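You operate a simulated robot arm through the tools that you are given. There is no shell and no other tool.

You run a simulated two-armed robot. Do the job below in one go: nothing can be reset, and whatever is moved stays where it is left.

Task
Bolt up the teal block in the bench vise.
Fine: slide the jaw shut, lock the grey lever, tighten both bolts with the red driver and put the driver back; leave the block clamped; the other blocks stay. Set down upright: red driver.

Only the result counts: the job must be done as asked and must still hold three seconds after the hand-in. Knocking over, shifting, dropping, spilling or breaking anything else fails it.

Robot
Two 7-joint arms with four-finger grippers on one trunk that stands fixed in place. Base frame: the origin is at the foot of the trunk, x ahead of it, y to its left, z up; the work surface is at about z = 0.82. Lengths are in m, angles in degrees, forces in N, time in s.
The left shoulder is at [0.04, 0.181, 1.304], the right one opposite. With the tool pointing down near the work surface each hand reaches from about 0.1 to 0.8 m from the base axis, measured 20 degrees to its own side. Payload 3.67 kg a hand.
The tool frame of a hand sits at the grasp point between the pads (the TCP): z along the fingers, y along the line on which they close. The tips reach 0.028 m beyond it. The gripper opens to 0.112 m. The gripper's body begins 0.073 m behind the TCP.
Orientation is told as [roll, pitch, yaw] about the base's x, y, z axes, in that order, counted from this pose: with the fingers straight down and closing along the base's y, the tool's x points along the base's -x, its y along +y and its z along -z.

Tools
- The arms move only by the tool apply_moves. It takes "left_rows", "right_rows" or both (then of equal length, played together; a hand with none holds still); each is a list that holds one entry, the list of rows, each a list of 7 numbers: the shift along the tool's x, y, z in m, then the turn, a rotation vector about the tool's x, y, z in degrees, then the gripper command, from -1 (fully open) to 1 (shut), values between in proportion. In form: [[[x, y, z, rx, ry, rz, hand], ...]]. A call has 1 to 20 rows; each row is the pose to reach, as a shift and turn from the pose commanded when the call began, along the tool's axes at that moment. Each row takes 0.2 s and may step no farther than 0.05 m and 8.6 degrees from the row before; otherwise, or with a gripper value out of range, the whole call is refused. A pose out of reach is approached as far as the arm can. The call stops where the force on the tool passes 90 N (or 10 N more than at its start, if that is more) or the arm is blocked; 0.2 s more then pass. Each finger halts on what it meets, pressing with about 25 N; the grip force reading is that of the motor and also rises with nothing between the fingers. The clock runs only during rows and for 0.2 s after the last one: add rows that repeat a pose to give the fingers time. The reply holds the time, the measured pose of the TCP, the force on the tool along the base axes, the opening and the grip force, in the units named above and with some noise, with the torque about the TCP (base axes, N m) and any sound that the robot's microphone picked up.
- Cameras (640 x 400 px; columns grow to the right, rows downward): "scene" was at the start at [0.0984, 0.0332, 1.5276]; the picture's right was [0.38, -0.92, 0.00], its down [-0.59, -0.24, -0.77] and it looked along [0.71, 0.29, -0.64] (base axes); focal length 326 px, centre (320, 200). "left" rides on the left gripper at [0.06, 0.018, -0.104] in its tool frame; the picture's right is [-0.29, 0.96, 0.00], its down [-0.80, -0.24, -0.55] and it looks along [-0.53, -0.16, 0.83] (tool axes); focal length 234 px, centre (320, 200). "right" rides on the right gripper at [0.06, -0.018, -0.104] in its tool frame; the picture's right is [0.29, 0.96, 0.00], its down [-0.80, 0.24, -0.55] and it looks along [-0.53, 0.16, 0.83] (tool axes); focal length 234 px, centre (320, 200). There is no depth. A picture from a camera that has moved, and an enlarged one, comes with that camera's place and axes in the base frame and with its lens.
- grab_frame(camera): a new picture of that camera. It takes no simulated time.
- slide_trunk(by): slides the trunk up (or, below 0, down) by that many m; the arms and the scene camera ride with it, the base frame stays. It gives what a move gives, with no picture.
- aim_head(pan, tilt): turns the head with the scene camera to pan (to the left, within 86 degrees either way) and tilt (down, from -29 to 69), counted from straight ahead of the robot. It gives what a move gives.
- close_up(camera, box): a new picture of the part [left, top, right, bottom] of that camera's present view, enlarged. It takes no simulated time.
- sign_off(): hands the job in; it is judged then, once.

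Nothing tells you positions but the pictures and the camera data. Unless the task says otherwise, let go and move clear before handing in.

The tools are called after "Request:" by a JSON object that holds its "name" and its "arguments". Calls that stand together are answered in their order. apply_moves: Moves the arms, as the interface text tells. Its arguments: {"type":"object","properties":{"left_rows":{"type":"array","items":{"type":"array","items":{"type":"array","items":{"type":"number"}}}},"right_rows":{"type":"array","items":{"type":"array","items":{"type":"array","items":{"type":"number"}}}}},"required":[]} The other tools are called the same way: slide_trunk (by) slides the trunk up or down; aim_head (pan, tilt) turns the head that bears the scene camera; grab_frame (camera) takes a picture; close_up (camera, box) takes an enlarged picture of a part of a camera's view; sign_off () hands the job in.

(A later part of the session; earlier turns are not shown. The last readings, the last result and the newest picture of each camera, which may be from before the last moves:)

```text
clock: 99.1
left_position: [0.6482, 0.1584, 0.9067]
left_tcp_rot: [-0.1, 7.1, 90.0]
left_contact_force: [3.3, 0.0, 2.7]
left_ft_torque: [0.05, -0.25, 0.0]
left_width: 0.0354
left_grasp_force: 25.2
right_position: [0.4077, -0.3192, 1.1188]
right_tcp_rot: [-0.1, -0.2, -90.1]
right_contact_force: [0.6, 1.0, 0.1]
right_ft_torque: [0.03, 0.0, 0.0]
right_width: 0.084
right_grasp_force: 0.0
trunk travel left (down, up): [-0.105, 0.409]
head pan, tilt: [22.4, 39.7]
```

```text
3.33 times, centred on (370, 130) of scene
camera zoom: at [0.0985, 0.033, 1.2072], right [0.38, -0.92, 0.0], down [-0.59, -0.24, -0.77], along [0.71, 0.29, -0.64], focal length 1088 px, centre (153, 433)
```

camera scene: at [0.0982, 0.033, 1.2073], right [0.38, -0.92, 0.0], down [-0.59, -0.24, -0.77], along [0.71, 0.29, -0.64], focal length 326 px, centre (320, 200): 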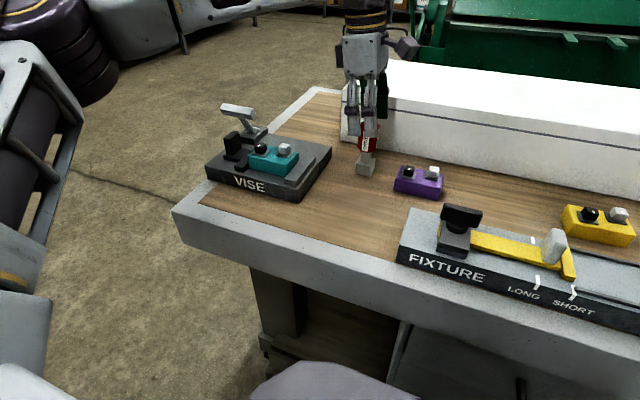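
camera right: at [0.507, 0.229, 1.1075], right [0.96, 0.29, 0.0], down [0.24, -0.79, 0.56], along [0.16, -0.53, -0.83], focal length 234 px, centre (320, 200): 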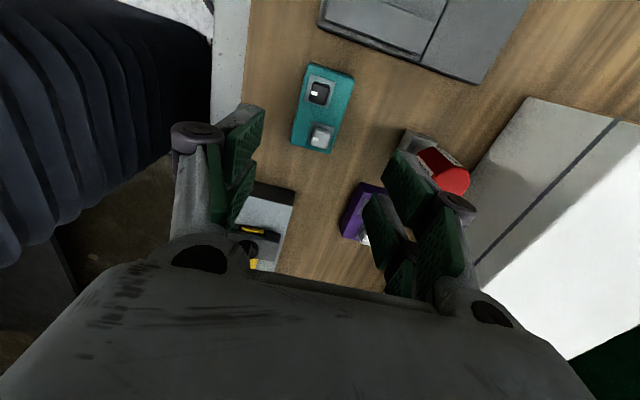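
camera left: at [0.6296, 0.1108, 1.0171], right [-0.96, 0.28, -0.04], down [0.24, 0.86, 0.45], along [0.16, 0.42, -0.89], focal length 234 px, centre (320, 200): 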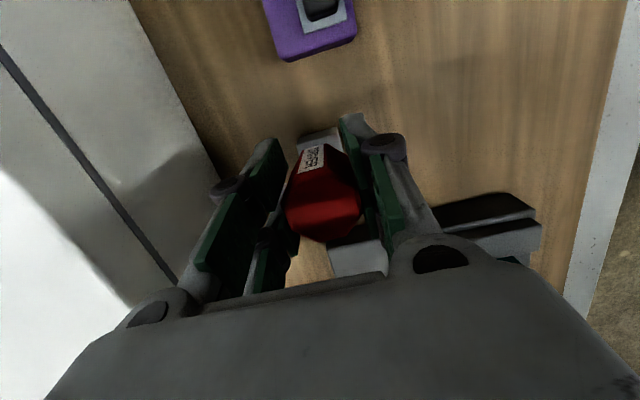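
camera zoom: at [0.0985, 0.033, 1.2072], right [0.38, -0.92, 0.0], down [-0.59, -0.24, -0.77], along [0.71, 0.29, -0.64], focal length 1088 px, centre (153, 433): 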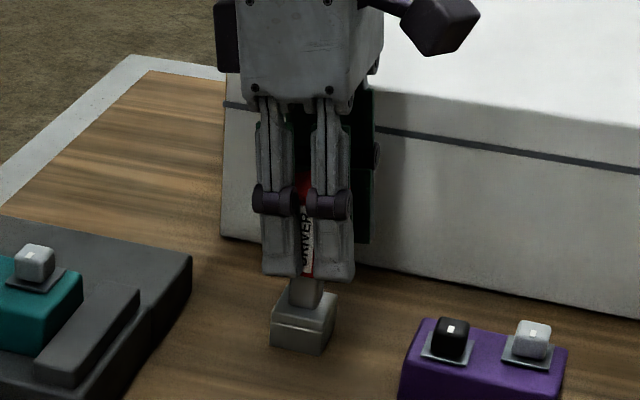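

Gripped firmly (35 mm). Lifting 4 cm to see whether the grey foot is part of the driver or a holder.

Request:
{"name": "apply_moves", "arguments": {"left_rows": [[[0.0012, 0, -0.0099, 0, 0, 0, 1], [0.0024, 0, -0.0199, 0, 0, 0, 1], [0.0037, 0, -0.0298, 0, 0, 0, 1], [0.0049, 0, -0.0397, 0, 0, 0, 1], [0.0049, 0, -0.0397, 0, 0, 0, 1]]]}}

Request:
{"name": "close_up", "arguments": {"camera": "scene", "box": [310, 70, 430, 190]}}

Request:
{"name": "grab_frame", "arguments": {"camera": "left"}}

```text
clock: 100.3
left_position: [0.6461, 0.1588, 0.9451]
left_tcp_rot: [-0.1, 7.2, 90.2]
left_contact_force: [1.0, 0.6, -1.8]
left_ft_torque: [-0.02, -0.01, 0.02]
left_width: 0.0356
left_grasp_force: 25.3
right_position: [0.4075, -0.319, 1.1195]
right_tcp_rot: [-0.2, -0.1, -90.0]
right_contact_force: [-0.1, 0.3, -0.3]
right_ft_torque: [0.0, 0.01, 0.02]
right_width: 0.0841
right_grasp_force: 0.0
trunk travel left (down, up): [-0.105, 0.409]
head pan, tilt: [22.4, 39.7]
```

```text
3.33 times, centred on (370, 130) of scene
camera zoom: at [0.0986, 0.0331, 1.2072], right [0.38, -0.92, 0.0], down [-0.59, -0.24, -0.77], along [0.71, 0.29, -0.64], focal length 1088 px, centre (153, 433)
```

zoom: 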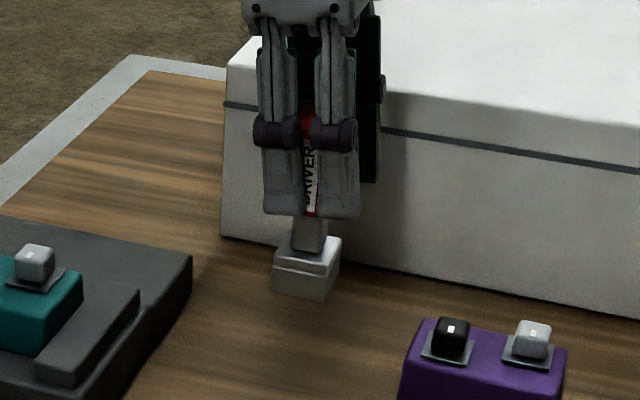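

```text
taken
camera left: at [0.6278, 0.1123, 1.0565], right [-0.96, 0.28, -0.04], down [0.24, 0.86, 0.45], along [0.16, 0.42, -0.89], focal length 234 px, centre (320, 200)
```

left: 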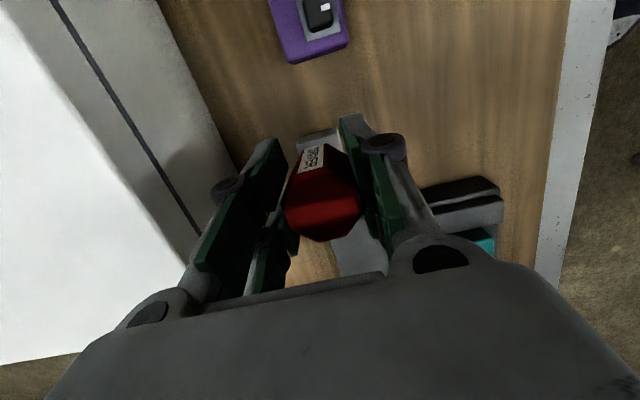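

The grey foot is the driver's socket and lifts with it (≈1.8 N). Now I'll measure the bolt head positions in the vise.

Request:
{"name": "close_up", "arguments": {"camera": "scene", "box": [230, 125, 310, 185]}}

Request:
{"name": "close_up", "arguments": {"camera": "scene", "box": [245, 135, 300, 175]}}

```text
6.67 times, centred on (270, 155) of scene
camera zoom: at [0.0986, 0.0331, 1.2072], right [0.38, -0.92, 0.0], down [-0.59, -0.24, -0.77], along [0.71, 0.29, -0.64], focal length 2175 px, centre (653, 500)
```

zoom: 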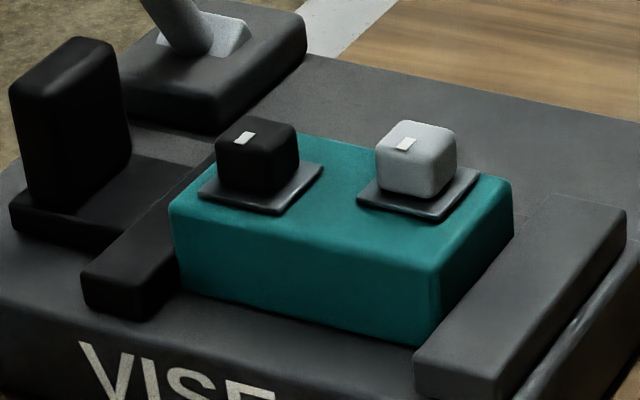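

```text
10.00 times, centred on (272, 155) of scene
camera zoom: at [0.0986, 0.0331, 1.2072], right [0.38, -0.92, 0.0], down [-0.59, -0.24, -0.77], along [0.71, 0.29, -0.64], focal length 3263 px, centre (795, 650)
```

zoom: 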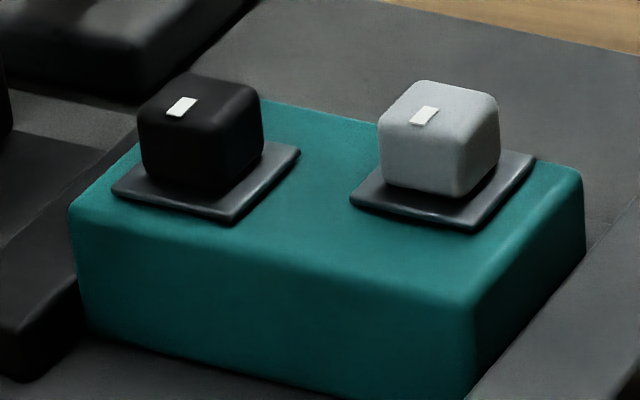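

Bolt heads estimated at black ≈ (0.543, 0.334) and grey ≈ (0.557, 0.293). I'll carry the driver up over the vise and look straight down with the wrist camera to refine these.

Request:
{"name": "apply_moves", "arguments": {"left_rows": [[[0.0049, 0, -0.0397, 0, 0, 0, 1], [0.0098, 0, -0.0794, 0, 0, 0, 1], [0.0165, 0, -0.134, 0, 0, 0, 1], [-0.0233, 0.0156, -0.1389, 0, 0, 0, 1], [-0.063, 0.0312, -0.1438, 0, 0, 0, 1], [-0.1027, 0.0468, -0.1486, 0, 0, 0, 1], [-0.1424, 0.0624, -0.1535, 0, 0, 0, 1], [-0.182, 0.078, -0.1584, 0, 0, 0, 1], [-0.182, 0.078, -0.1584, 0, 0, 0, 1]]]}}

Request:
{"name": "grab_frame", "arguments": {"camera": "left"}}

Request:
{"name": "grab_frame", "arguments": {"camera": "scene"}}

```text
refused: row 3 steps farther than a row can; nothing moved
```

```text
taken
camera left: at [0.6278, 0.1123, 1.0565], right [-0.96, 0.28, -0.04], down [0.24, 0.86, 0.45], along [0.16, 0.42, -0.89], focal length 234 px, centre (320, 200)
```

left: 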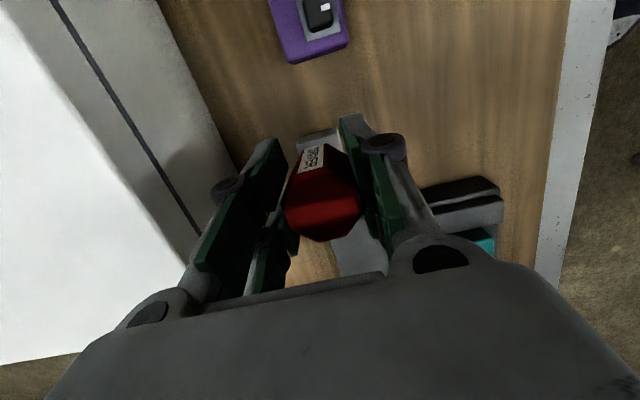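

```text
taken
camera scene: at [0.0986, 0.0331, 1.2072], right [0.38, -0.92, 0.0], down [-0.59, -0.24, -0.77], along [0.71, 0.29, -0.64], focal length 326 px, centre (320, 200)
```

scene: 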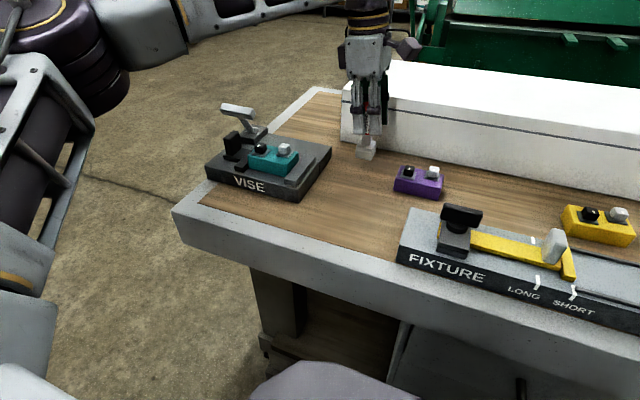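

One step was too long, so nothing moved. Re-sending with shorter steps.

Request:
{"name": "apply_moves", "arguments": {"left_rows": [[[0.0045, 0, -0.0335, 0, 0, 0, 1], [0.0085, 0, -0.067, 0, 0, 0, 1], [0.0125, 0, -0.1, 0, 0, 0, 1], [0.0165, 0, -0.134, 0, 0, 0, 1], [-0.0165, 0.013, -0.1381, 0, 0, 0, 1], [-0.0496, 0.026, -0.1421, 0, 0, 0, 1], [-0.0827, 0.039, -0.1462, 0, 0, 0, 1], [-0.1158, 0.052, -0.1503, 0, 0, 0, 1], [-0.1489, 0.065, -0.1543, 0, 0, 0, 1], [-0.182, 0.078, -0.1584, 0, 0, 0, 1], [-0.182, 0.078, -0.1584, 0, 0, 0, 1]]]}}

Request:
{"name": "grab_frame", "arguments": {"camera": "left"}}

Request:
{"name": "grab_frame", "arguments": {"camera": "scene"}}

```text
clock: 102.7
left_position: [0.5677, 0.3591, 1.079]
left_tcp_rot: [0.0, 7.1, 90.0]
left_contact_force: [0.2, -0.3, -1.2]
left_ft_torque: [0.04, 0.0, -0.01]
left_width: 0.0357
left_grasp_force: 25.2
left hand out of reach, approached as far as the arm can: row 1, 2, 3, 4, 5
right_position: [0.4073, -0.3199, 1.118]
right_tcp_rot: [-0.3, -0.2, -90.0]
right_contact_force: [-0.3, -0.9, -0.1]
right_ft_torque: [0.0, 0.02, -0.04]
right_width: 0.0841
right_grasp_force: 0.0
trunk travel left (down, up): [-0.105, 0.409]
head pan, tilt: [22.4, 39.7]
```

```text
taken
camera left: at [0.5503, 0.312, 1.189], right [-0.96, 0.29, -0.04], down [0.24, 0.86, 0.45], along [0.16, 0.42, -0.89], focal length 234 px, centre (320, 200)
```

left: 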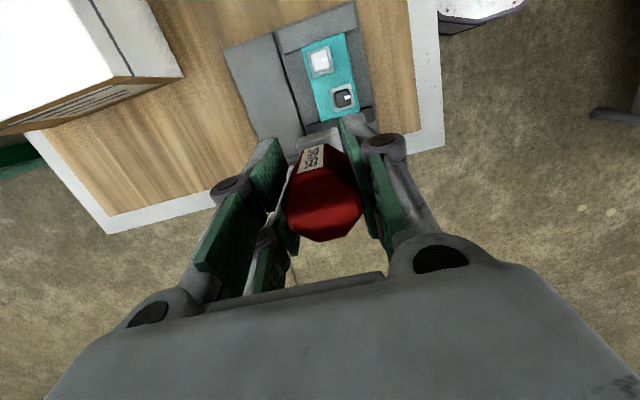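

```text
taken
camera scene: at [0.0989, 0.0324, 1.2072], right [0.38, -0.92, 0.0], down [-0.59, -0.24, -0.77], along [0.71, 0.29, -0.64], focal length 326 px, centre (320, 200)
```

scene: 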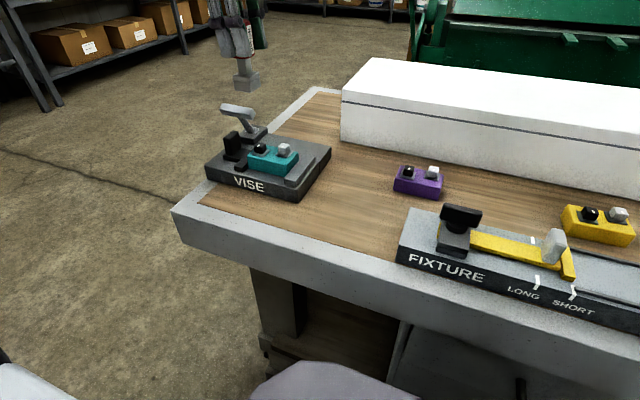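

Request:
{"name": "close_up", "arguments": {"camera": "left", "box": [280, 20, 390, 130]}}

Request:
{"name": "close_up", "arguments": {"camera": "scene", "box": [200, 20, 310, 180]}}

```text
3.64 times, centred on (335, 75) of left
camera zoom: at [0.5503, 0.312, 1.189], right [-0.96, 0.29, -0.04], down [0.24, 0.86, 0.45], along [0.16, 0.42, -0.89], focal length 852 px, centre (266, 654)
```

zoom: 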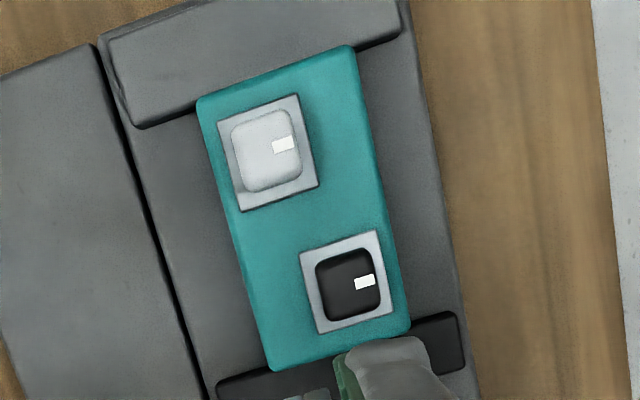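

```text
2.50 times, centred on (255, 100) of scene
camera zoom: at [0.0989, 0.0324, 1.2072], right [0.38, -0.92, 0.0], down [-0.59, -0.24, -0.77], along [0.71, 0.29, -0.64], focal length 816 px, centre (482, 450)
```

zoom: 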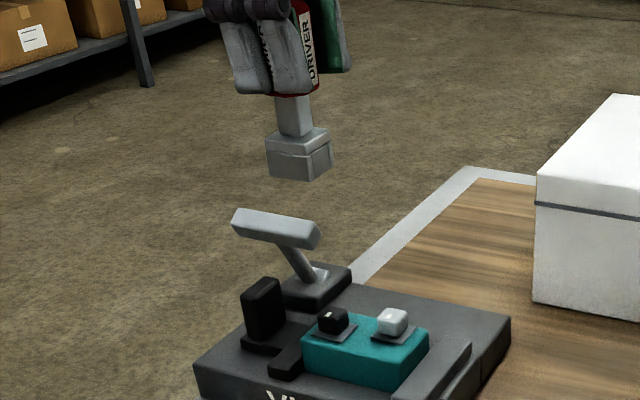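

Combining views: block centre (0.5487, 0.312), black bolt ≈ (0.542, 0.333), grey bolt ≈ (0.5555, 0.2915), head tops ≈ z 0.901. I'll start with the grey bolt, hovering the socket just above it.

Request:
{"name": "apply_moves", "arguments": {"left_rows": [[[0.02, 0.004, 0.005, 0, 0, 0, 1], [0.04, 0.008, 0.015, 0, 0, 0, 1], [0.055, 0.0122, 0.03, 0, 0, 0, 1], [0.0609, 0.0122, 0.05, 0, 0, 0, 1], [0.0609, 0.0122, 0.0619, 0, 0, 0, 1], [0.0609, 0.0122, 0.0619, 0, 0, 0, 1]]]}}

Request:
{"name": "close_up", "arguments": {"camera": "scene", "box": [220, 80, 320, 180]}}

Request:
{"name": "grab_frame", "arguments": {"camera": "left"}}

```text
clock: 104.1
left_position: [0.5581, 0.2894, 1.0267]
left_tcp_rot: [0.0, 7.2, 90.0]
left_contact_force: [0.2, -0.4, -2.1]
left_ft_torque: [0.01, 0.01, 0.02]
left_width: 0.0354
left_grasp_force: 25.1
right_position: [0.407, -0.319, 1.119]
right_tcp_rot: [-0.1, -0.3, -90.0]
right_contact_force: [-0.2, 0.4, -0.5]
right_ft_torque: [-0.01, 0.03, 0.0]
right_width: 0.0838
right_grasp_force: 0.1
trunk travel left (down, up): [-0.105, 0.409]
head pan, tilt: [22.4, 39.7]
```

```text
4.00 times, centred on (270, 130) of scene
camera zoom: at [0.0984, 0.033, 1.2072], right [0.38, -0.92, 0.0], down [-0.59, -0.24, -0.77], along [0.71, 0.29, -0.64], focal length 1305 px, centre (520, 480)
```

zoom: 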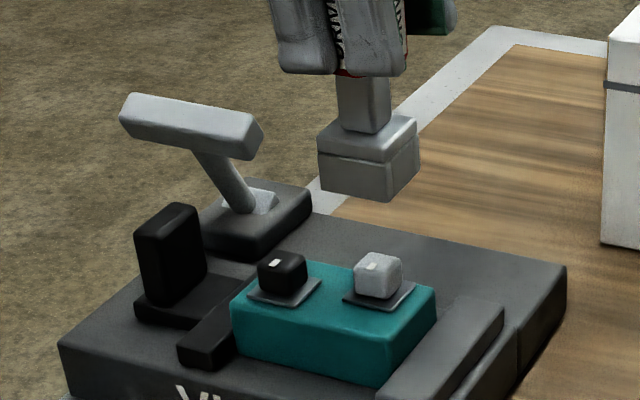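

```text
taken
camera left: at [0.5392, 0.2434, 1.1376], right [-0.96, 0.28, -0.04], down [0.24, 0.86, 0.45], along [0.16, 0.42, -0.89], focal length 234 px, centre (320, 200)
```

left: 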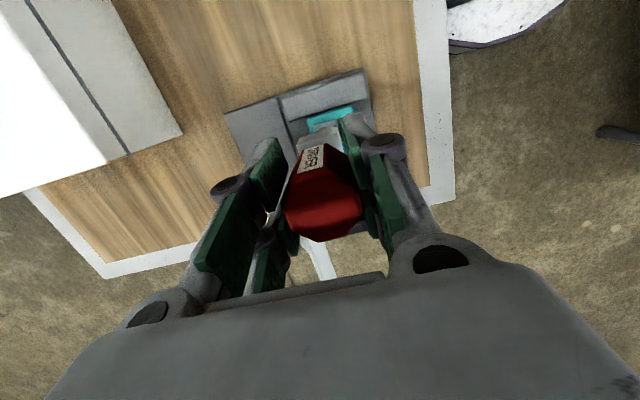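

I'll take a couple of extra pose readings (hold still) to average out measurement noise before lowering.

Request:
{"name": "apply_moves", "arguments": {"left_rows": [[[0, 0, 0, 0, 0, 0, 1]]]}}

Request:
{"name": "apply_moves", "arguments": {"left_rows": [[[0, 0, 0, 0, 0, 0, 1]]]}}

Request:
{"name": "apply_moves", "arguments": {"left_rows": [[[0, 0, 0, 0, 0, 0, 1]]]}}

```text
clock: 104.5
left_position: [0.5576, 0.2903, 1.0269]
left_tcp_rot: [-0.1, 7.2, 90.0]
left_contact_force: [-0.3, 0.0, -1.2]
left_ft_torque: [0.01, -0.02, 0.02]
left_width: 0.0354
left_grasp_force: 25.0
right_position: [0.407, -0.3196, 1.118]
right_tcp_rot: [-0.1, -0.2, -90.0]
right_contact_force: [0.3, 0.3, 0.2]
right_ft_torque: [0.0, -0.03, -0.02]
right_width: 0.0841
right_grasp_force: 0.1
trunk travel left (down, up): [-0.105, 0.409]
head pan, tilt: [22.4, 39.7]
```

```text
clock: 104.9
left_position: [0.5575, 0.2902, 1.0276]
left_tcp_rot: [0.0, 7.2, 90.1]
left_contact_force: [-0.4, -0.4, -1.5]
left_ft_torque: [-0.02, 0.0, -0.01]
left_width: 0.0357
left_grasp_force: 25.7
right_position: [0.4083, -0.3195, 1.1181]
right_tcp_rot: [-0.1, -0.1, -90.1]
right_contact_force: [0.4, -0.5, -0.9]
right_ft_torque: [0.02, -0.01, -0.01]
right_width: 0.0841
right_grasp_force: 0.1
trunk travel left (down, up): [-0.105, 0.409]
head pan, tilt: [22.4, 39.7]
```

```text
clock: 105.3
left_position: [0.5582, 0.2895, 1.0273]
left_tcp_rot: [0.0, 7.2, 89.9]
left_contact_force: [0.6, 0.1, -0.8]
left_ft_torque: [0.0, 0.01, -0.02]
left_width: 0.0355
left_grasp_force: 25.0
right_position: [0.4084, -0.3194, 1.1197]
right_tcp_rot: [-0.2, -0.2, -90.0]
right_contact_force: [-0.6, -0.2, 0.7]
right_ft_torque: [-0.02, 0.0, 0.0]
right_width: 0.0841
right_grasp_force: 0.1
trunk travel left (down, up): [-0.105, 0.409]
head pan, tilt: [22.4, 39.7]
```

Mean position (0.5578, 0.2899, 1.027). Correcting to (0.555, 0.291) and lowering to just above the head.

Request:
{"name": "apply_moves", "arguments": {"left_rows": [[[-0.0021, 0.0028, 0.008, 0, 0, 0, 1], [-0.0031, 0.0028, 0.017, 0, 0, 0, 1], [-0.0041, 0.0028, 0.025, 0, 0, 0, 1], [-0.0051, 0.0028, 0.0327, 0, 0, 0, 1], [-0.0051, 0.0028, 0.0327, 0, 0, 0, 1]]]}}

Request:
{"name": "close_up", "arguments": {"camera": "scene", "box": [235, 110, 305, 180]}}

```text
clock: 106.5
left_position: [0.5548, 0.2925, 0.994]
left_tcp_rot: [-0.1, 7.2, 90.0]
left_contact_force: [-0.6, 0.1, -1.6]
left_ft_torque: [0.01, -0.01, -0.01]
left_width: 0.0356
left_grasp_force: 25.2
right_position: [0.4067, -0.3196, 1.1176]
right_tcp_rot: [-0.2, -0.1, -90.0]
right_contact_force: [0.1, -0.3, 0.7]
right_ft_torque: [0.01, 0.0, 0.02]
right_width: 0.0838
right_grasp_force: 0.1
trunk travel left (down, up): [-0.105, 0.409]
head pan, tilt: [22.4, 39.7]
```

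```text
5.71 times, centred on (270, 145) of scene
camera zoom: at [0.0984, 0.0331, 1.2072], right [0.38, -0.92, 0.0], down [-0.59, -0.24, -0.77], along [0.71, 0.29, -0.64], focal length 1864 px, centre (606, 514)
```

zoom: 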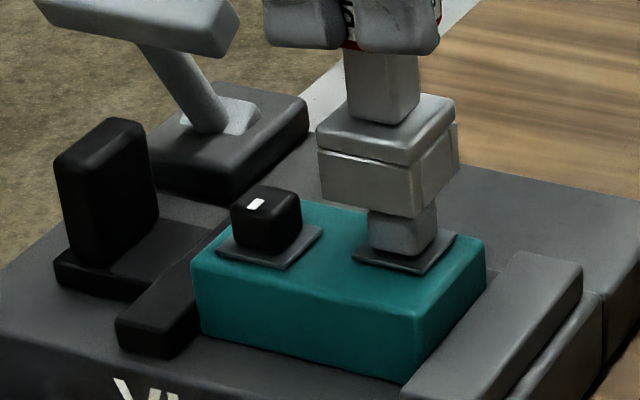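

The socket is just above the grey head but appears ~3.5 mm too far toward +y in the picture. Correcting that before lowering.

Request:
{"name": "apply_moves", "arguments": {"left_rows": [[[0.0018, -0.0003, 0.0002, 0, 0, 0, 1], [0.0035, -0.0005, 0.0004, 0, 0, 0, 1], [0.0035, -0.0005, 0.0004, 0, 0, 0, 1]]]}}

Request:
{"name": "close_up", "arguments": {"camera": "scene", "box": [255, 115, 305, 165]}}

```text
clock: 107.3
left_position: [0.5541, 0.2888, 0.9945]
left_tcp_rot: [0.1, 7.2, 90.0]
left_contact_force: [0.1, 0.1, -1.5]
left_ft_torque: [-0.02, 0.02, -0.02]
left_width: 0.0354
left_grasp_force: 24.8
right_position: [0.4075, -0.3192, 1.1181]
right_tcp_rot: [-0.2, -0.2, -90.0]
right_contact_force: [-0.2, 0.0, -0.6]
right_ft_torque: [0.0, 0.02, 0.0]
right_width: 0.0836
right_grasp_force: 0.1
trunk travel left (down, up): [-0.105, 0.409]
head pan, tilt: [22.4, 39.7]
```

```text
8.00 times, centred on (280, 140) of scene
camera zoom: at [0.0984, 0.0331, 1.2072], right [0.38, -0.92, 0.0], down [-0.59, -0.24, -0.77], along [0.71, 0.29, -0.64], focal length 2610 px, centre (640, 680)
```

zoom: 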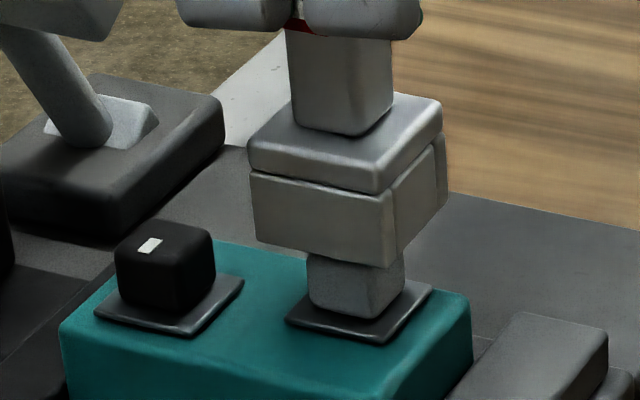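

The socket is a hollow square cup with walls, now aligned with the grey head to within about a millimetre. Lowering in small steps.

Request:
{"name": "apply_moves", "arguments": {"left_rows": [[[-0.0005, 0, 0.004, 0, 0, 0, 1], [-0.001, 0, 0.008, 0, 0, 0, 1], [-0.0014, 0, 0.0115, 0, 0, 0, 1], [-0.0018, 0, 0.0145, 0, 0, 0, 1], [-0.0018, 0, 0.0145, 0, 0, 0, 1]]]}}

Request:
{"name": "close_up", "arguments": {"camera": "scene", "box": [255, 115, 305, 165]}}

```text
clock: 108.5
left_position: [0.5539, 0.2865, 0.9817]
left_tcp_rot: [-0.3, 7.2, 89.9]
left_contact_force: [8.8, 1.3, 36.0]
left_ft_torque: [0.15, -0.38, -0.04]
left_width: 0.0356
left_grasp_force: 25.1
right_position: [0.4049, -0.3206, 1.1198]
right_tcp_rot: [-0.1, -0.2, -90.0]
right_contact_force: [-0.2, -0.8, 0.4]
right_ft_torque: [0.04, -0.01, 0.0]
right_width: 0.0841
right_grasp_force: 0.1
trunk travel left (down, up): [-0.105, 0.409]
head pan, tilt: [22.4, 39.7]
```

```text
8.00 times, centred on (280, 140) of scene
camera zoom: at [0.0967, 0.0317, 1.2075], right [0.38, -0.92, 0.0], down [-0.59, -0.24, -0.77], along [0.71, 0.29, -0.64], focal length 2610 px, centre (640, 680)
```

zoom: 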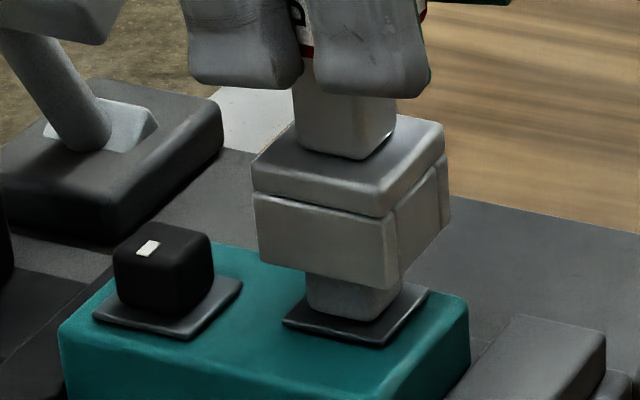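

The cup walls are resting on the head top (36 N). The torque suggests its front (-x) wall is the one touching, so I'll lift slightly, shift 2 mm toward -x and try again.

Request:
{"name": "apply_moves", "arguments": {"left_rows": [[[0.0008, 0, -0.006, 0, 0, 0, 1], [0.0008, 0.002, -0.006, 0, 0, 0, 1], [0.0008, 0.002, -0.006, 0, 0, 0, 1], [0.0004, 0.002, -0.003, 0, 0, 0, 1], [0.0001, 0.002, -0.001, 0, 0, 0, 1], [0.0001, 0.002, -0.001, 0, 0, 0, 1]]]}}

```text
clock: 109.9
left_position: [0.5522, 0.2874, 0.98]
left_tcp_rot: [0.0, 7.3, 90.1]
left_contact_force: [0.2, -0.5, -1.3]
left_ft_torque: [0.0, 0.03, 0.0]
left_width: 0.0356
left_grasp_force: 24.8
right_position: [0.4072, -0.3192, 1.118]
right_tcp_rot: [-0.2, -0.2, -90.0]
right_contact_force: [0.2, 0.0, 0.4]
right_ft_torque: [0.0, 0.02, -0.03]
right_width: 0.0841
right_grasp_force: 0.0
trunk travel left (down, up): [-0.105, 0.409]
head pan, tilt: [22.4, 39.7]
```

No contact force at the same height now, so the cup has slipped around the head. Continuing down.

Request:
{"name": "apply_moves", "arguments": {"left_rows": [[[-0.0004, 0, 0.003, 0, 0, 0, 1], [-0.0007, 0, 0.006, 0, 0, 0, 1], [-0.0009, 0, 0.0075, 0, 0, 0, 1], [-0.0009, 0, 0.0075, 0, 0, 0, 1]]]}}

Request:
{"name": "close_up", "arguments": {"camera": "scene", "box": [255, 115, 305, 165]}}

```text
clock: 110.9
left_position: [0.5529, 0.2873, 0.9727]
left_tcp_rot: [0.0, 7.1, 90.0]
left_contact_force: [0.5, 0.5, -0.9]
left_ft_torque: [-0.01, 0.02, -0.03]
left_width: 0.0355
left_grasp_force: 25.1
right_position: [0.4069, -0.3192, 1.1181]
right_tcp_rot: [-0.1, -0.1, -90.0]
right_contact_force: [-0.7, 0.3, 1.0]
right_ft_torque: [-0.02, -0.01, 0.0]
right_width: 0.0841
right_grasp_force: 0.2
trunk travel left (down, up): [-0.105, 0.409]
head pan, tilt: [22.4, 39.7]
```

```text
8.00 times, centred on (280, 140) of scene
camera zoom: at [0.0984, 0.0331, 1.2072], right [0.38, -0.92, 0.0], down [-0.59, -0.24, -0.77], along [0.71, 0.29, -0.64], focal length 2610 px, centre (640, 680)
```

zoom: 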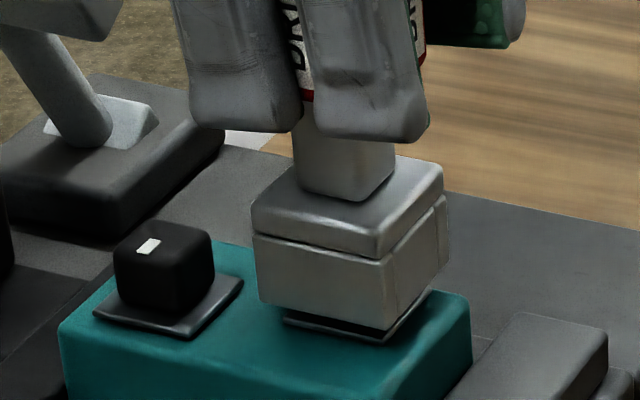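

The cup now covers the grey head. Lowering the last few millimetres until light contact.

Request:
{"name": "apply_moves", "arguments": {"left_rows": [[[-0.0002, 0, 0.0015, 0, 0, 0, 1], [-0.0004, 0, 0.003, 0, 0, 0, 1], [-0.0004, 0, 0.003, 0, 0, 0, 1]]]}}

```text
clock: 111.7
left_position: [0.5535, 0.2874, 0.9683]
left_tcp_rot: [-0.1, 7.2, 90.0]
left_contact_force: [-0.3, 0.0, -1.0]
left_ft_torque: [0.02, -0.02, 0.01]
left_width: 0.0353
left_grasp_force: 25.5
right_position: [0.4072, -0.3196, 1.1195]
right_tcp_rot: [-0.1, -0.3, -90.0]
right_contact_force: [0.3, 0.7, 0.1]
right_ft_torque: [-0.01, 0.04, 0.01]
right_width: 0.0843
right_grasp_force: 0.1
trunk travel left (down, up): [-0.105, 0.409]
head pan, tilt: [22.4, 39.7]
```

Request:
{"name": "apply_moves", "arguments": {"left_rows": [[[-0.0002, 0, 0.0015, 0, 0, 0, 1], [-0.0004, 0, 0.003, 0, 0, 0, 1], [-0.0004, 0, 0.003, 0, 0, 0, 1]]]}}

Request:
{"name": "close_up", "arguments": {"camera": "scene", "box": [255, 115, 305, 165]}}

```text
clock: 112.5
left_position: [0.553, 0.2873, 0.9675]
left_tcp_rot: [-0.2, 7.3, 90.0]
left_contact_force: [0.8, 2.2, 6.4]
left_ft_torque: [0.13, -0.01, -0.03]
left_width: 0.0351
left_grasp_force: 25.4
right_position: [0.4059, -0.3196, 1.1186]
right_tcp_rot: [-0.1, -0.3, -90.0]
right_contact_force: [-0.5, -1.3, -1.1]
right_ft_torque: [0.0, 0.02, -0.01]
right_width: 0.0838
right_grasp_force: 0.0
trunk travel left (down, up): [-0.105, 0.409]
head pan, tilt: [22.4, 39.7]
```

```text
8.00 times, centred on (280, 140) of scene
camera zoom: at [0.0979, 0.0331, 1.2073], right [0.38, -0.92, 0.0], down [-0.59, -0.24, -0.77], along [0.71, 0.29, -0.64], focal length 2610 px, centre (640, 680)
```

zoom: 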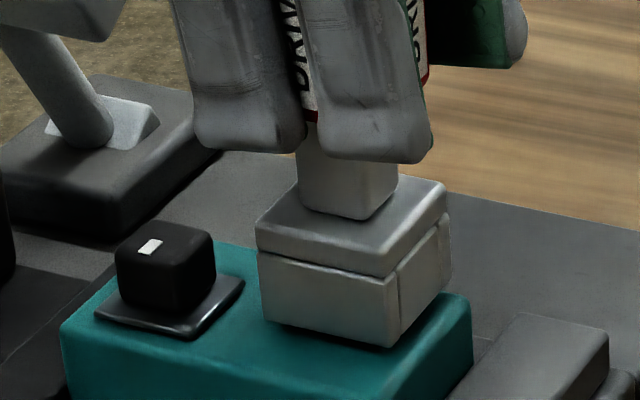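

Seated with ~7 N of light contact. Now turning clockwise (seen from above) about the vertical driver axis — first 40°, watching the torque.

Request:
{"name": "apply_moves", "arguments": {"left_rows": [[[0, 0.0004, -0.001, -1.0, 0, 7.94, 1], [-0.0001, 0.0008, -0.001, -2.0, 0, 15.87, 1], [-0.0003, 0.0012, -0.001, -3.01, 0, 23.81, 1], [-0.0005, 0.0016, -0.001, -4.01, 0, 31.75, 1], [-0.0007, 0.0019, -0.001, -5.01, 0, 39.68, 1]]]}}

Request:
{"name": "close_up", "arguments": {"camera": "scene", "box": [240, 90, 310, 170]}}

```text
clock: 113.7
left_position: [0.5512, 0.2891, 0.9681]
left_tcp_rot: [0.0, 7.1, 49.9]
left_contact_force: [-0.9, -1.1, -3.1]
left_ft_torque: [-0.03, 0.05, -0.01]
left_width: 0.0355
left_grasp_force: 25.0
right_position: [0.406, -0.3185, 1.1185]
right_tcp_rot: [-0.2, -0.2, -90.0]
right_contact_force: [-0.8, -0.2, -1.4]
right_ft_torque: [0.03, -0.03, 0.0]
right_width: 0.0841
right_grasp_force: 0.1
trunk travel left (down, up): [-0.105, 0.409]
head pan, tilt: [22.4, 39.7]
```

```text
5.00 times, centred on (275, 130) of scene
camera zoom: at [0.0984, 0.0332, 1.2072], right [0.38, -0.92, 0.0], down [-0.59, -0.24, -0.77], along [0.71, 0.29, -0.64], focal length 1631 px, centre (545, 550)
```

zoom: 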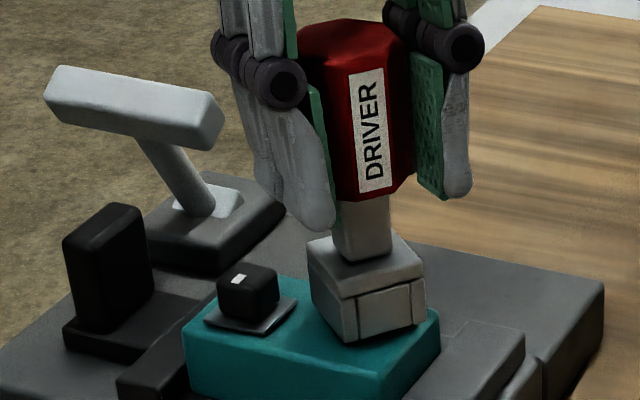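

No resistance through 40°. Turning further and watching for torque or a click.

Request:
{"name": "apply_moves", "arguments": {"left_rows": [[[0, 0.0004, 0, -1.0, 0, 7.94, 1], [-0.0001, 0.0008, 0, -2.0, 0, 15.87, 1], [-0.0003, 0.0012, 0, -3.01, 0, 23.81, 1], [-0.0005, 0.0016, 0, -4.01, 0, 31.75, 1], [-0.0007, 0.0019, 0, -5.01, 0, 39.68, 1]]]}}

Request:
{"name": "close_up", "arguments": {"camera": "scene", "box": [240, 90, 310, 170]}}

```text
clock: 114.9
left_position: [0.5501, 0.2909, 0.9672]
left_tcp_rot: [0.1, 7.2, 9.9]
left_contact_force: [-0.7, 3.3, -3.0]
left_ft_torque: [0.23, 0.08, 0.02]
left_width: 0.0354
left_grasp_force: 24.8
right_position: [0.4076, -0.3189, 1.1186]
right_tcp_rot: [-0.1, -0.2, -90.0]
right_contact_force: [0.8, -0.4, 0.0]
right_ft_torque: [0.0, -0.05, 0.02]
right_width: 0.0839
right_grasp_force: 0.1
trunk travel left (down, up): [-0.105, 0.409]
head pan, tilt: [22.4, 39.7]
```

```text
5.00 times, centred on (275, 130) of scene
camera zoom: at [0.0984, 0.0335, 1.2072], right [0.38, -0.92, 0.0], down [-0.59, -0.24, -0.77], along [0.71, 0.29, -0.64], focal length 1631 px, centre (545, 550)
```

zoom: 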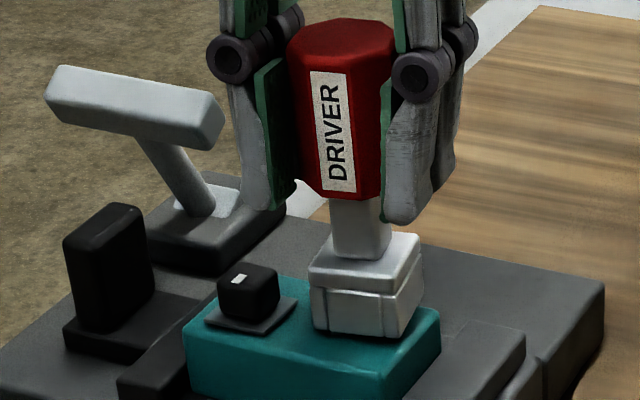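

Rotated 80° so far with hardly any torque. Continuing to about 130° total, then I'll check the head mark.

Request:
{"name": "apply_moves", "arguments": {"left_rows": [[[0, 0.0004, 0, -1.0, 0, 7.94, 1], [-0.0001, 0.0008, 0, -2.0, 0, 15.87, 1], [-0.0003, 0.0012, 0, -3.01, 0, 23.81, 1], [-0.0005, 0.0016, 0, -4.01, 0, 31.75, 1], [-0.0007, 0.0019, 0, -5.01, 0, 39.68, 1], [-0.001, 0.0022, 0, -6.01, 0, 47.62, 1]]]}}

Request:
{"name": "close_up", "arguments": {"camera": "scene", "box": [240, 90, 310, 170]}}

```text
clock: 116.3
left_position: [0.5525, 0.2905, 0.9679]
left_tcp_rot: [0.1, 7.0, -38.1]
left_contact_force: [6.5, -8.2, 0.3]
left_ft_torque: [-0.58, -0.49, 0.72]
left_width: 0.036
left_grasp_force: 24.8
right_position: [0.4073, -0.3208, 1.1175]
right_tcp_rot: [-0.3, -0.3, -89.9]
right_contact_force: [-0.5, 0.2, 0.3]
right_ft_torque: [0.02, 0.02, 0.01]
right_width: 0.084
right_grasp_force: 0.0
trunk travel left (down, up): [-0.105, 0.409]
head pan, tilt: [22.4, 39.7]
```

```text
5.00 times, centred on (275, 130) of scene
camera zoom: at [0.0993, 0.0317, 1.2072], right [0.38, -0.92, 0.0], down [-0.59, -0.24, -0.77], along [0.71, 0.29, -0.64], focal length 1631 px, centre (545, 550)
```

zoom: 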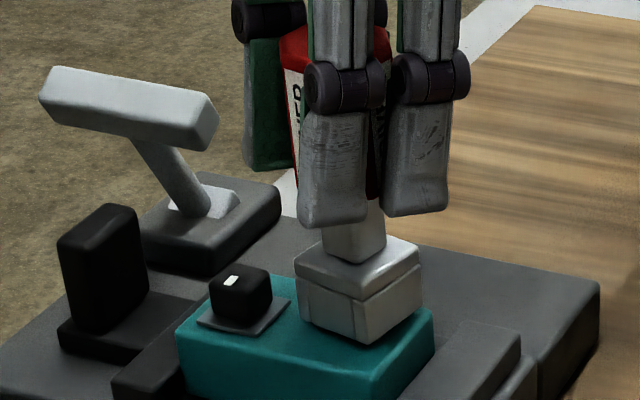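

Torque has appeared (0.7 N·m): the bolt is starting to bind. Turning a little more to see whether it is a firm stop.

Request:
{"name": "apply_moves", "arguments": {"left_rows": [[[0, 0.0002, 0, -0.5, 0, 3.97, 1], [0, 0.0004, 0, -1.0, 0, 7.94, 1], [0, 0.0004, 0, -1.0, 0, 7.94, 1]]]}}

```text
clock: 117.1
left_position: [0.5513, 0.2904, 0.9676]
left_tcp_rot: [0.1, 7.2, -46.1]
left_contact_force: [8.7, -23.6, -1.7]
left_ft_torque: [-1.93, -0.64, 1.49]
left_width: 0.0362
left_grasp_force: 24.6
right_position: [0.408, -0.3214, 1.1178]
right_tcp_rot: [-0.3, -0.1, -90.1]
right_contact_force: [-0.6, 0.0, 0.5]
right_ft_torque: [0.01, 0.0, 0.0]
right_width: 0.084
right_grasp_force: 0.0
trunk travel left (down, up): [-0.105, 0.409]
head pan, tilt: [22.4, 39.7]
```

Torque rises to 1.5 N·m with side load, so it's at a firm stop. I'll unwind slightly, lift the driver and look at the head's mark.

Request:
{"name": "apply_moves", "arguments": {"left_rows": [[[0, -0.0003, 0, 0.75, 0, -5.95, 1], [0, -0.0006, 0, 1.5, 0, -11.9, 1], [0, -0.0006, 0, 1.5, 0, -11.9, 1]]]}}

```text
clock: 117.9
left_position: [0.5492, 0.2917, 0.9678]
left_tcp_rot: [0.1, 7.4, -33.8]
left_contact_force: [-0.6, -10.4, 3.6]
left_ft_torque: [-0.61, 0.15, 0.06]
left_width: 0.0364
left_grasp_force: 24.6
right_position: [0.4064, -0.3205, 1.1186]
right_tcp_rot: [-0.2, -0.2, -89.8]
right_contact_force: [-0.5, 0.2, -0.3]
right_ft_torque: [-0.03, 0.0, 0.0]
right_width: 0.0842
right_grasp_force: 0.1
trunk travel left (down, up): [-0.105, 0.409]
head pan, tilt: [22.4, 39.7]
```

Request:
{"name": "apply_moves", "arguments": {"left_rows": [[[-0.0011, -0.0017, 0, 0, 0, 0, 1], [0.0002, -0.0017, -0.01, 0, 0, 0, 1], [0.0014, -0.0017, -0.02, 0, 0, 0, 1], [0.0027, -0.0017, -0.03, 0, 0, 0, 1], [0.0039, -0.0017, -0.04, 0, 0, 0, 1], [0.0039, -0.0017, -0.04, 0, 0, 0, 1]]]}}

Request:
{"name": "close_up", "arguments": {"camera": "scene", "box": [240, 90, 310, 170]}}

Request:
{"name": "close_up", "arguments": {"camera": "scene", "box": [250, 135, 300, 170]}}

```text
clock: 119.3
left_position: [0.5519, 0.2917, 1.0074]
left_tcp_rot: [0.2, 7.2, -33.8]
left_contact_force: [0.7, 0.3, -1.9]
left_ft_torque: [-0.01, 0.0, -0.01]
left_width: 0.0365
left_grasp_force: 25.1
right_position: [0.4067, -0.3192, 1.1185]
right_tcp_rot: [-0.2, -0.2, -90.0]
right_contact_force: [-0.3, -0.6, 0.3]
right_ft_torque: [-0.01, -0.03, -0.01]
right_width: 0.0839
right_grasp_force: 0.1
trunk travel left (down, up): [-0.105, 0.409]
head pan, tilt: [22.4, 39.7]
```

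```text
5.00 times, centred on (275, 130) of scene
camera zoom: at [0.0986, 0.0331, 1.2072], right [0.38, -0.92, 0.0], down [-0.59, -0.24, -0.77], along [0.71, 0.29, -0.64], focal length 1631 px, centre (545, 550)
```

zoom: 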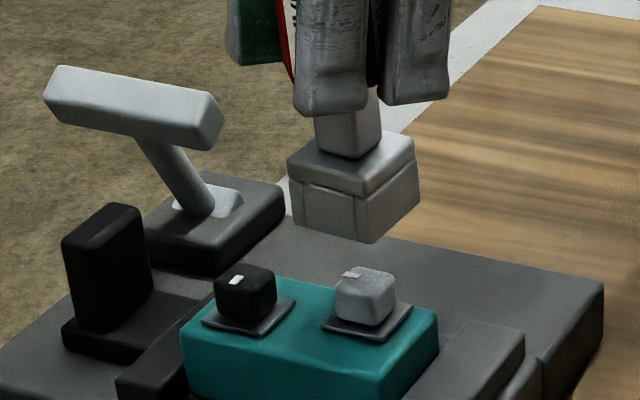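

```text
11.43 times, centred on (275, 152) of scene
camera zoom: at [0.0986, 0.0331, 1.2072], right [0.38, -0.92, 0.0], down [-0.59, -0.24, -0.77], along [0.71, 0.29, -0.64], focal length 3729 px, centre (834, 743)
```

zoom: 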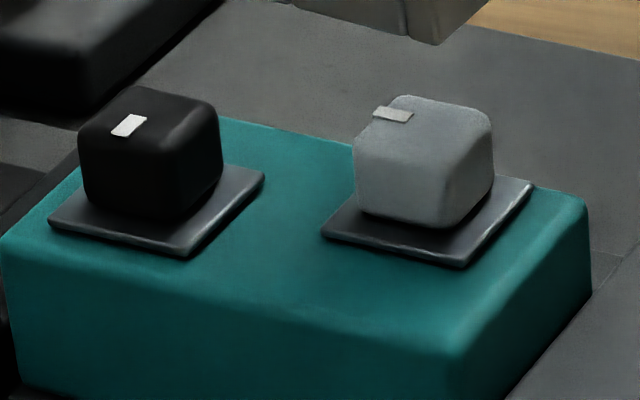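

The grey bolt has turned about 90° clockwise: its mark moved from the -x side to the +y side and it met a stop. Let me check how the driver sits in the grip now.

Request:
{"name": "grab_frame", "arguments": {"camera": "left"}}

Request:
{"name": "close_up", "arguments": {"camera": "left", "box": [250, 100, 410, 260]}}

Request:
{"name": "close_up", "arguments": {"camera": "scene", "box": [255, 85, 305, 145]}}

```text
taken
camera left: at [0.5224, 0.3316, 1.118], right [0.77, 0.63, -0.04], down [0.58, -0.68, 0.45], along [0.26, -0.37, -0.89], focal length 234 px, centre (320, 200)
```

left: 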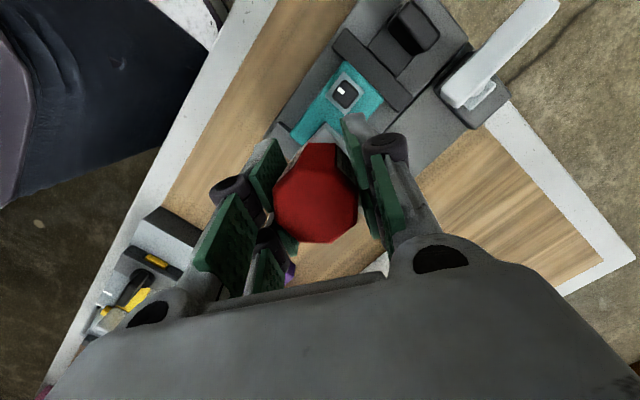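

```text
2.50 times, centred on (330, 180) of left
camera zoom: at [0.5224, 0.3316, 1.118], right [0.77, 0.63, -0.04], down [0.58, -0.68, 0.45], along [0.26, -0.37, -0.89], focal length 585 px, centre (295, 250)
```

zoom: 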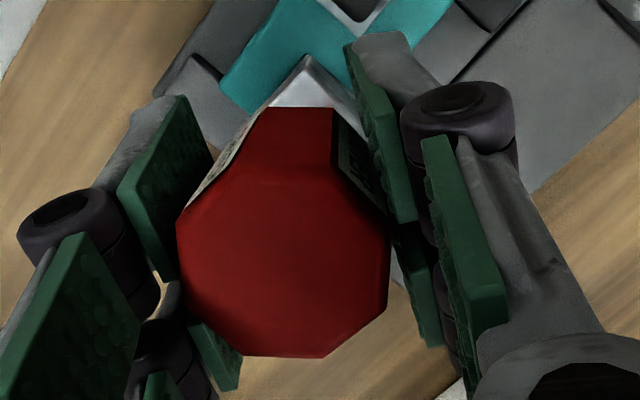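

```text
6.67 times, centred on (280, 115) of scene
camera zoom: at [0.0986, 0.0331, 1.2072], right [0.38, -0.92, 0.0], down [-0.59, -0.24, -0.77], along [0.71, 0.29, -0.64], focal length 2175 px, centre (587, 767)
```

zoom: 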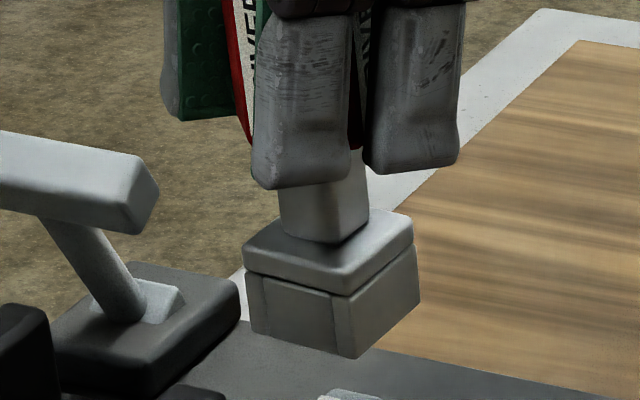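

The driver handle slipped in the grip by roughly 40° once the bolt met its stop (labels now sit on the diagonals). I'll raise the hand and view both heads from above to measure the grey bolt's angle.

Request:
{"name": "apply_moves", "arguments": {"left_rows": [[[0.0, 0, -0.02, 0, 0, 0, 1], [-0.01, -0.004, -0.04, 0, 0, 0, 1], [-0.025, -0.009, -0.05, 0, 0, 0, 1], [-0.043, -0.0149, -0.0558, 0, 0, 0, 1], [-0.043, -0.0149, -0.0558, 0, 0, 0, 1]]]}}

Request:
{"name": "grab_frame", "arguments": {"camera": "left"}}

Request:
{"name": "close_up", "arguments": {"camera": "left", "box": [270, 20, 400, 130]}}

```text
clock: 120.5
left_position: [0.5829, 0.2499, 1.0586]
left_tcp_rot: [0.2, 7.2, -33.9]
left_contact_force: [-1.1, 0.2, -1.4]
left_ft_torque: [0.02, -0.01, 0.02]
left_width: 0.0361
left_grasp_force: 25.4
right_position: [0.4074, -0.3196, 1.1191]
right_tcp_rot: [-0.1, -0.2, -90.0]
right_contact_force: [0.5, -0.2, 0.3]
right_ft_torque: [0.0, -0.01, 0.02]
right_width: 0.0839
right_grasp_force: 0.2
trunk travel left (down, up): [-0.105, 0.409]
head pan, tilt: [22.4, 39.7]
```

```text
taken
camera left: at [0.5536, 0.29, 1.169], right [0.77, 0.64, -0.03], down [0.58, -0.68, 0.45], along [0.26, -0.37, -0.89], focal length 234 px, centre (320, 200)
```

left: 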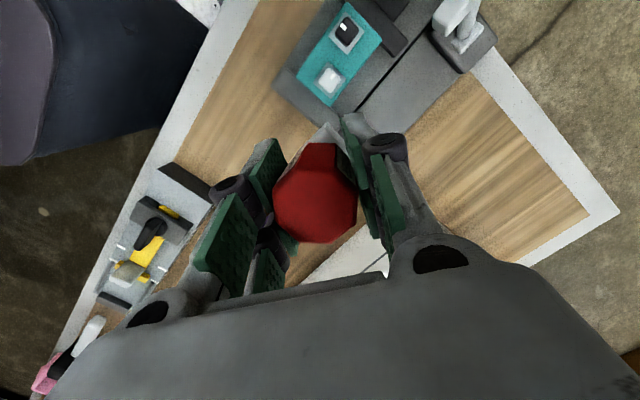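

```text
3.64 times, centred on (335, 75) of left
camera zoom: at [0.5536, 0.29, 1.169], right [0.77, 0.64, -0.03], down [0.58, -0.68, 0.45], along [0.26, -0.37, -0.89], focal length 852 px, centre (266, 654)
```

zoom: 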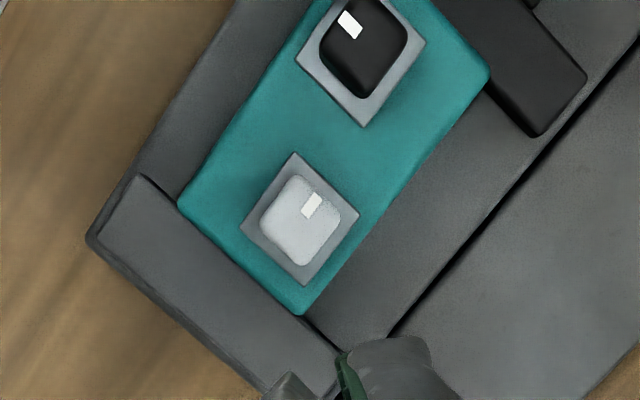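

Seen from above, the grey mark now points to +y — about 95° clockwise from its start, hard on the stop. Now for the black bolt: I'll turn the hand back so the cup is square again at about yaw +59° (leaving plenty of clockwise travel) and hover over the black head.

Request:
{"name": "apply_moves", "arguments": {"left_rows": [[[0, 0, 0, 0.966, 0, -7.65, 1], [0, 0, 0, 1.93, 0, -15.3, 1], [0, 0, 0, 2.9, 0, -22.95, 1], [0, 0, 0, 3.86, 0, -30.6, 1], [0, 0, 0, 4.83, 0, -38.25, 1], [0, 0, 0, 5.8, 0, -45.9, 1], [0, 0, 0, 6.76, 0, -53.55, 1], [0, 0, 0, 7.73, 0, -61.2, 1], [0, 0, 0, 8.69, 0, -68.85, 1], [0, 0, 0, 9.66, 0, -76.5, 1], [0, 0, 0, 10.63, 0, -84.15, 1], [0, 0, 0, 11.59, 0, -91.8, 1], [0.019, 0.011, 0, 11.59, 0, -91.8, 1], [0.038, 0.022, 0.005, 11.59, 0, -91.8, 1], [0.057, 0.033, 0.01, 11.59, 0, -91.8, 1], [0.076, 0.0443, 0.02, 11.59, 0, -91.8, 1], [0.076, 0.0443, 0.0385, 11.59, 0, -91.8, 1], [0.076, 0.0443, 0.0385, 11.59, 0, -91.8, 1]]]}}

Request:
{"name": "close_up", "arguments": {"camera": "scene", "box": [230, 90, 300, 160]}}

Request:
{"name": "grab_frame", "arguments": {"camera": "left"}}

```text
clock: 124.3
left_position: [0.5408, 0.331, 1.0303]
left_tcp_rot: [0.0, 7.1, 58.6]
left_contact_force: [-0.1, 0.5, -1.6]
left_ft_torque: [0.0, -0.02, -0.02]
left_width: 0.0359
left_grasp_force: 25.3
right_position: [0.4066, -0.3191, 1.1201]
right_tcp_rot: [-0.2, -0.2, -90.0]
right_contact_force: [1.1, -0.2, 0.0]
right_ft_torque: [0.01, -0.02, 0.01]
right_width: 0.0841
right_grasp_force: 0.0
trunk travel left (down, up): [-0.105, 0.409]
head pan, tilt: [22.4, 39.7]
```

```text
5.71 times, centred on (265, 125) of scene
camera zoom: at [0.0981, 0.0333, 1.2072], right [0.38, -0.92, 0.0], down [-0.59, -0.24, -0.77], along [0.71, 0.29, -0.64], focal length 1864 px, centre (634, 629)
```

zoom: 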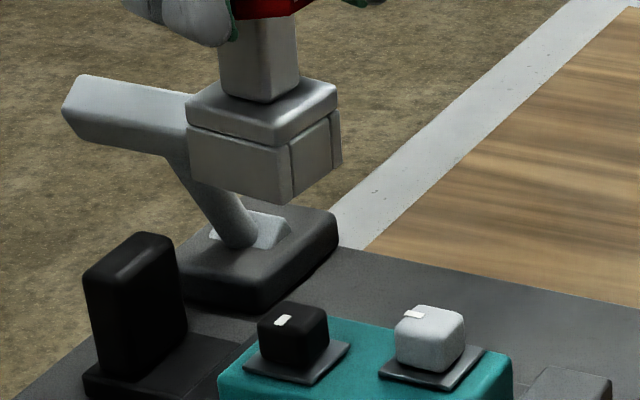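

```text
taken
camera left: at [0.5005, 0.3018, 1.1403], right [-0.67, 0.74, -0.04], down [0.65, 0.61, 0.45], along [0.36, 0.28, -0.89], focal length 234 px, centre (320, 200)
```

left: 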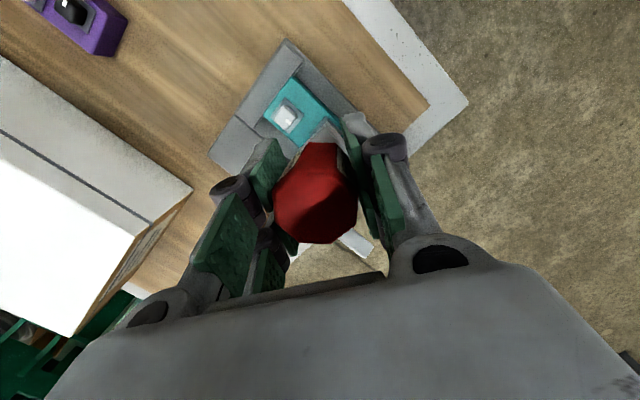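

The cup is roughly over the black head but off by a few millimetres. Correcting by (-3, -4) mm and lowering to just above the head.

Request:
{"name": "apply_moves", "arguments": {"left_rows": [[[0.0045, 0.0006, 0.002, 0, 0, 0, 1], [0.003, 0.0006, 0.014, 0, 0, 0, 1], [0.0015, 0.0006, 0.025, 0, 0, 0, 1], [0.0, 0.0006, 0.036, 0, 0, 0, 1], [-0.0007, 0.0006, 0.0436, 0, 0, 0, 1], [-0.0007, 0.0006, 0.0436, 0, 0, 0, 1]]]}}

Request:
{"name": "close_up", "arguments": {"camera": "scene", "box": [240, 115, 290, 165]}}

```text
clock: 125.7
left_position: [0.5378, 0.3287, 0.9853]
left_tcp_rot: [0.0, 7.2, 58.6]
left_contact_force: [0.3, 0.6, -1.7]
left_ft_torque: [-0.01, 0.0, 0.0]
left_width: 0.0358
left_grasp_force: 24.8
right_position: [0.4069, -0.3189, 1.1194]
right_tcp_rot: [-0.2, -0.2, -90.0]
right_contact_force: [-0.4, 0.2, 0.2]
right_ft_torque: [-0.04, -0.01, 0.0]
right_width: 0.084
right_grasp_force: 0.1
trunk travel left (down, up): [-0.105, 0.409]
head pan, tilt: [22.4, 39.7]
```

```text
8.00 times, centred on (265, 140) of scene
camera zoom: at [0.0984, 0.0331, 1.2072], right [0.38, -0.92, 0.0], down [-0.59, -0.24, -0.77], along [0.71, 0.29, -0.64], focal length 2610 px, centre (760, 680)
```

zoom: 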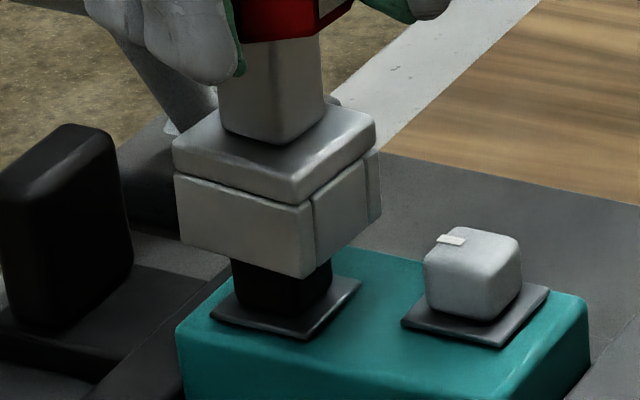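

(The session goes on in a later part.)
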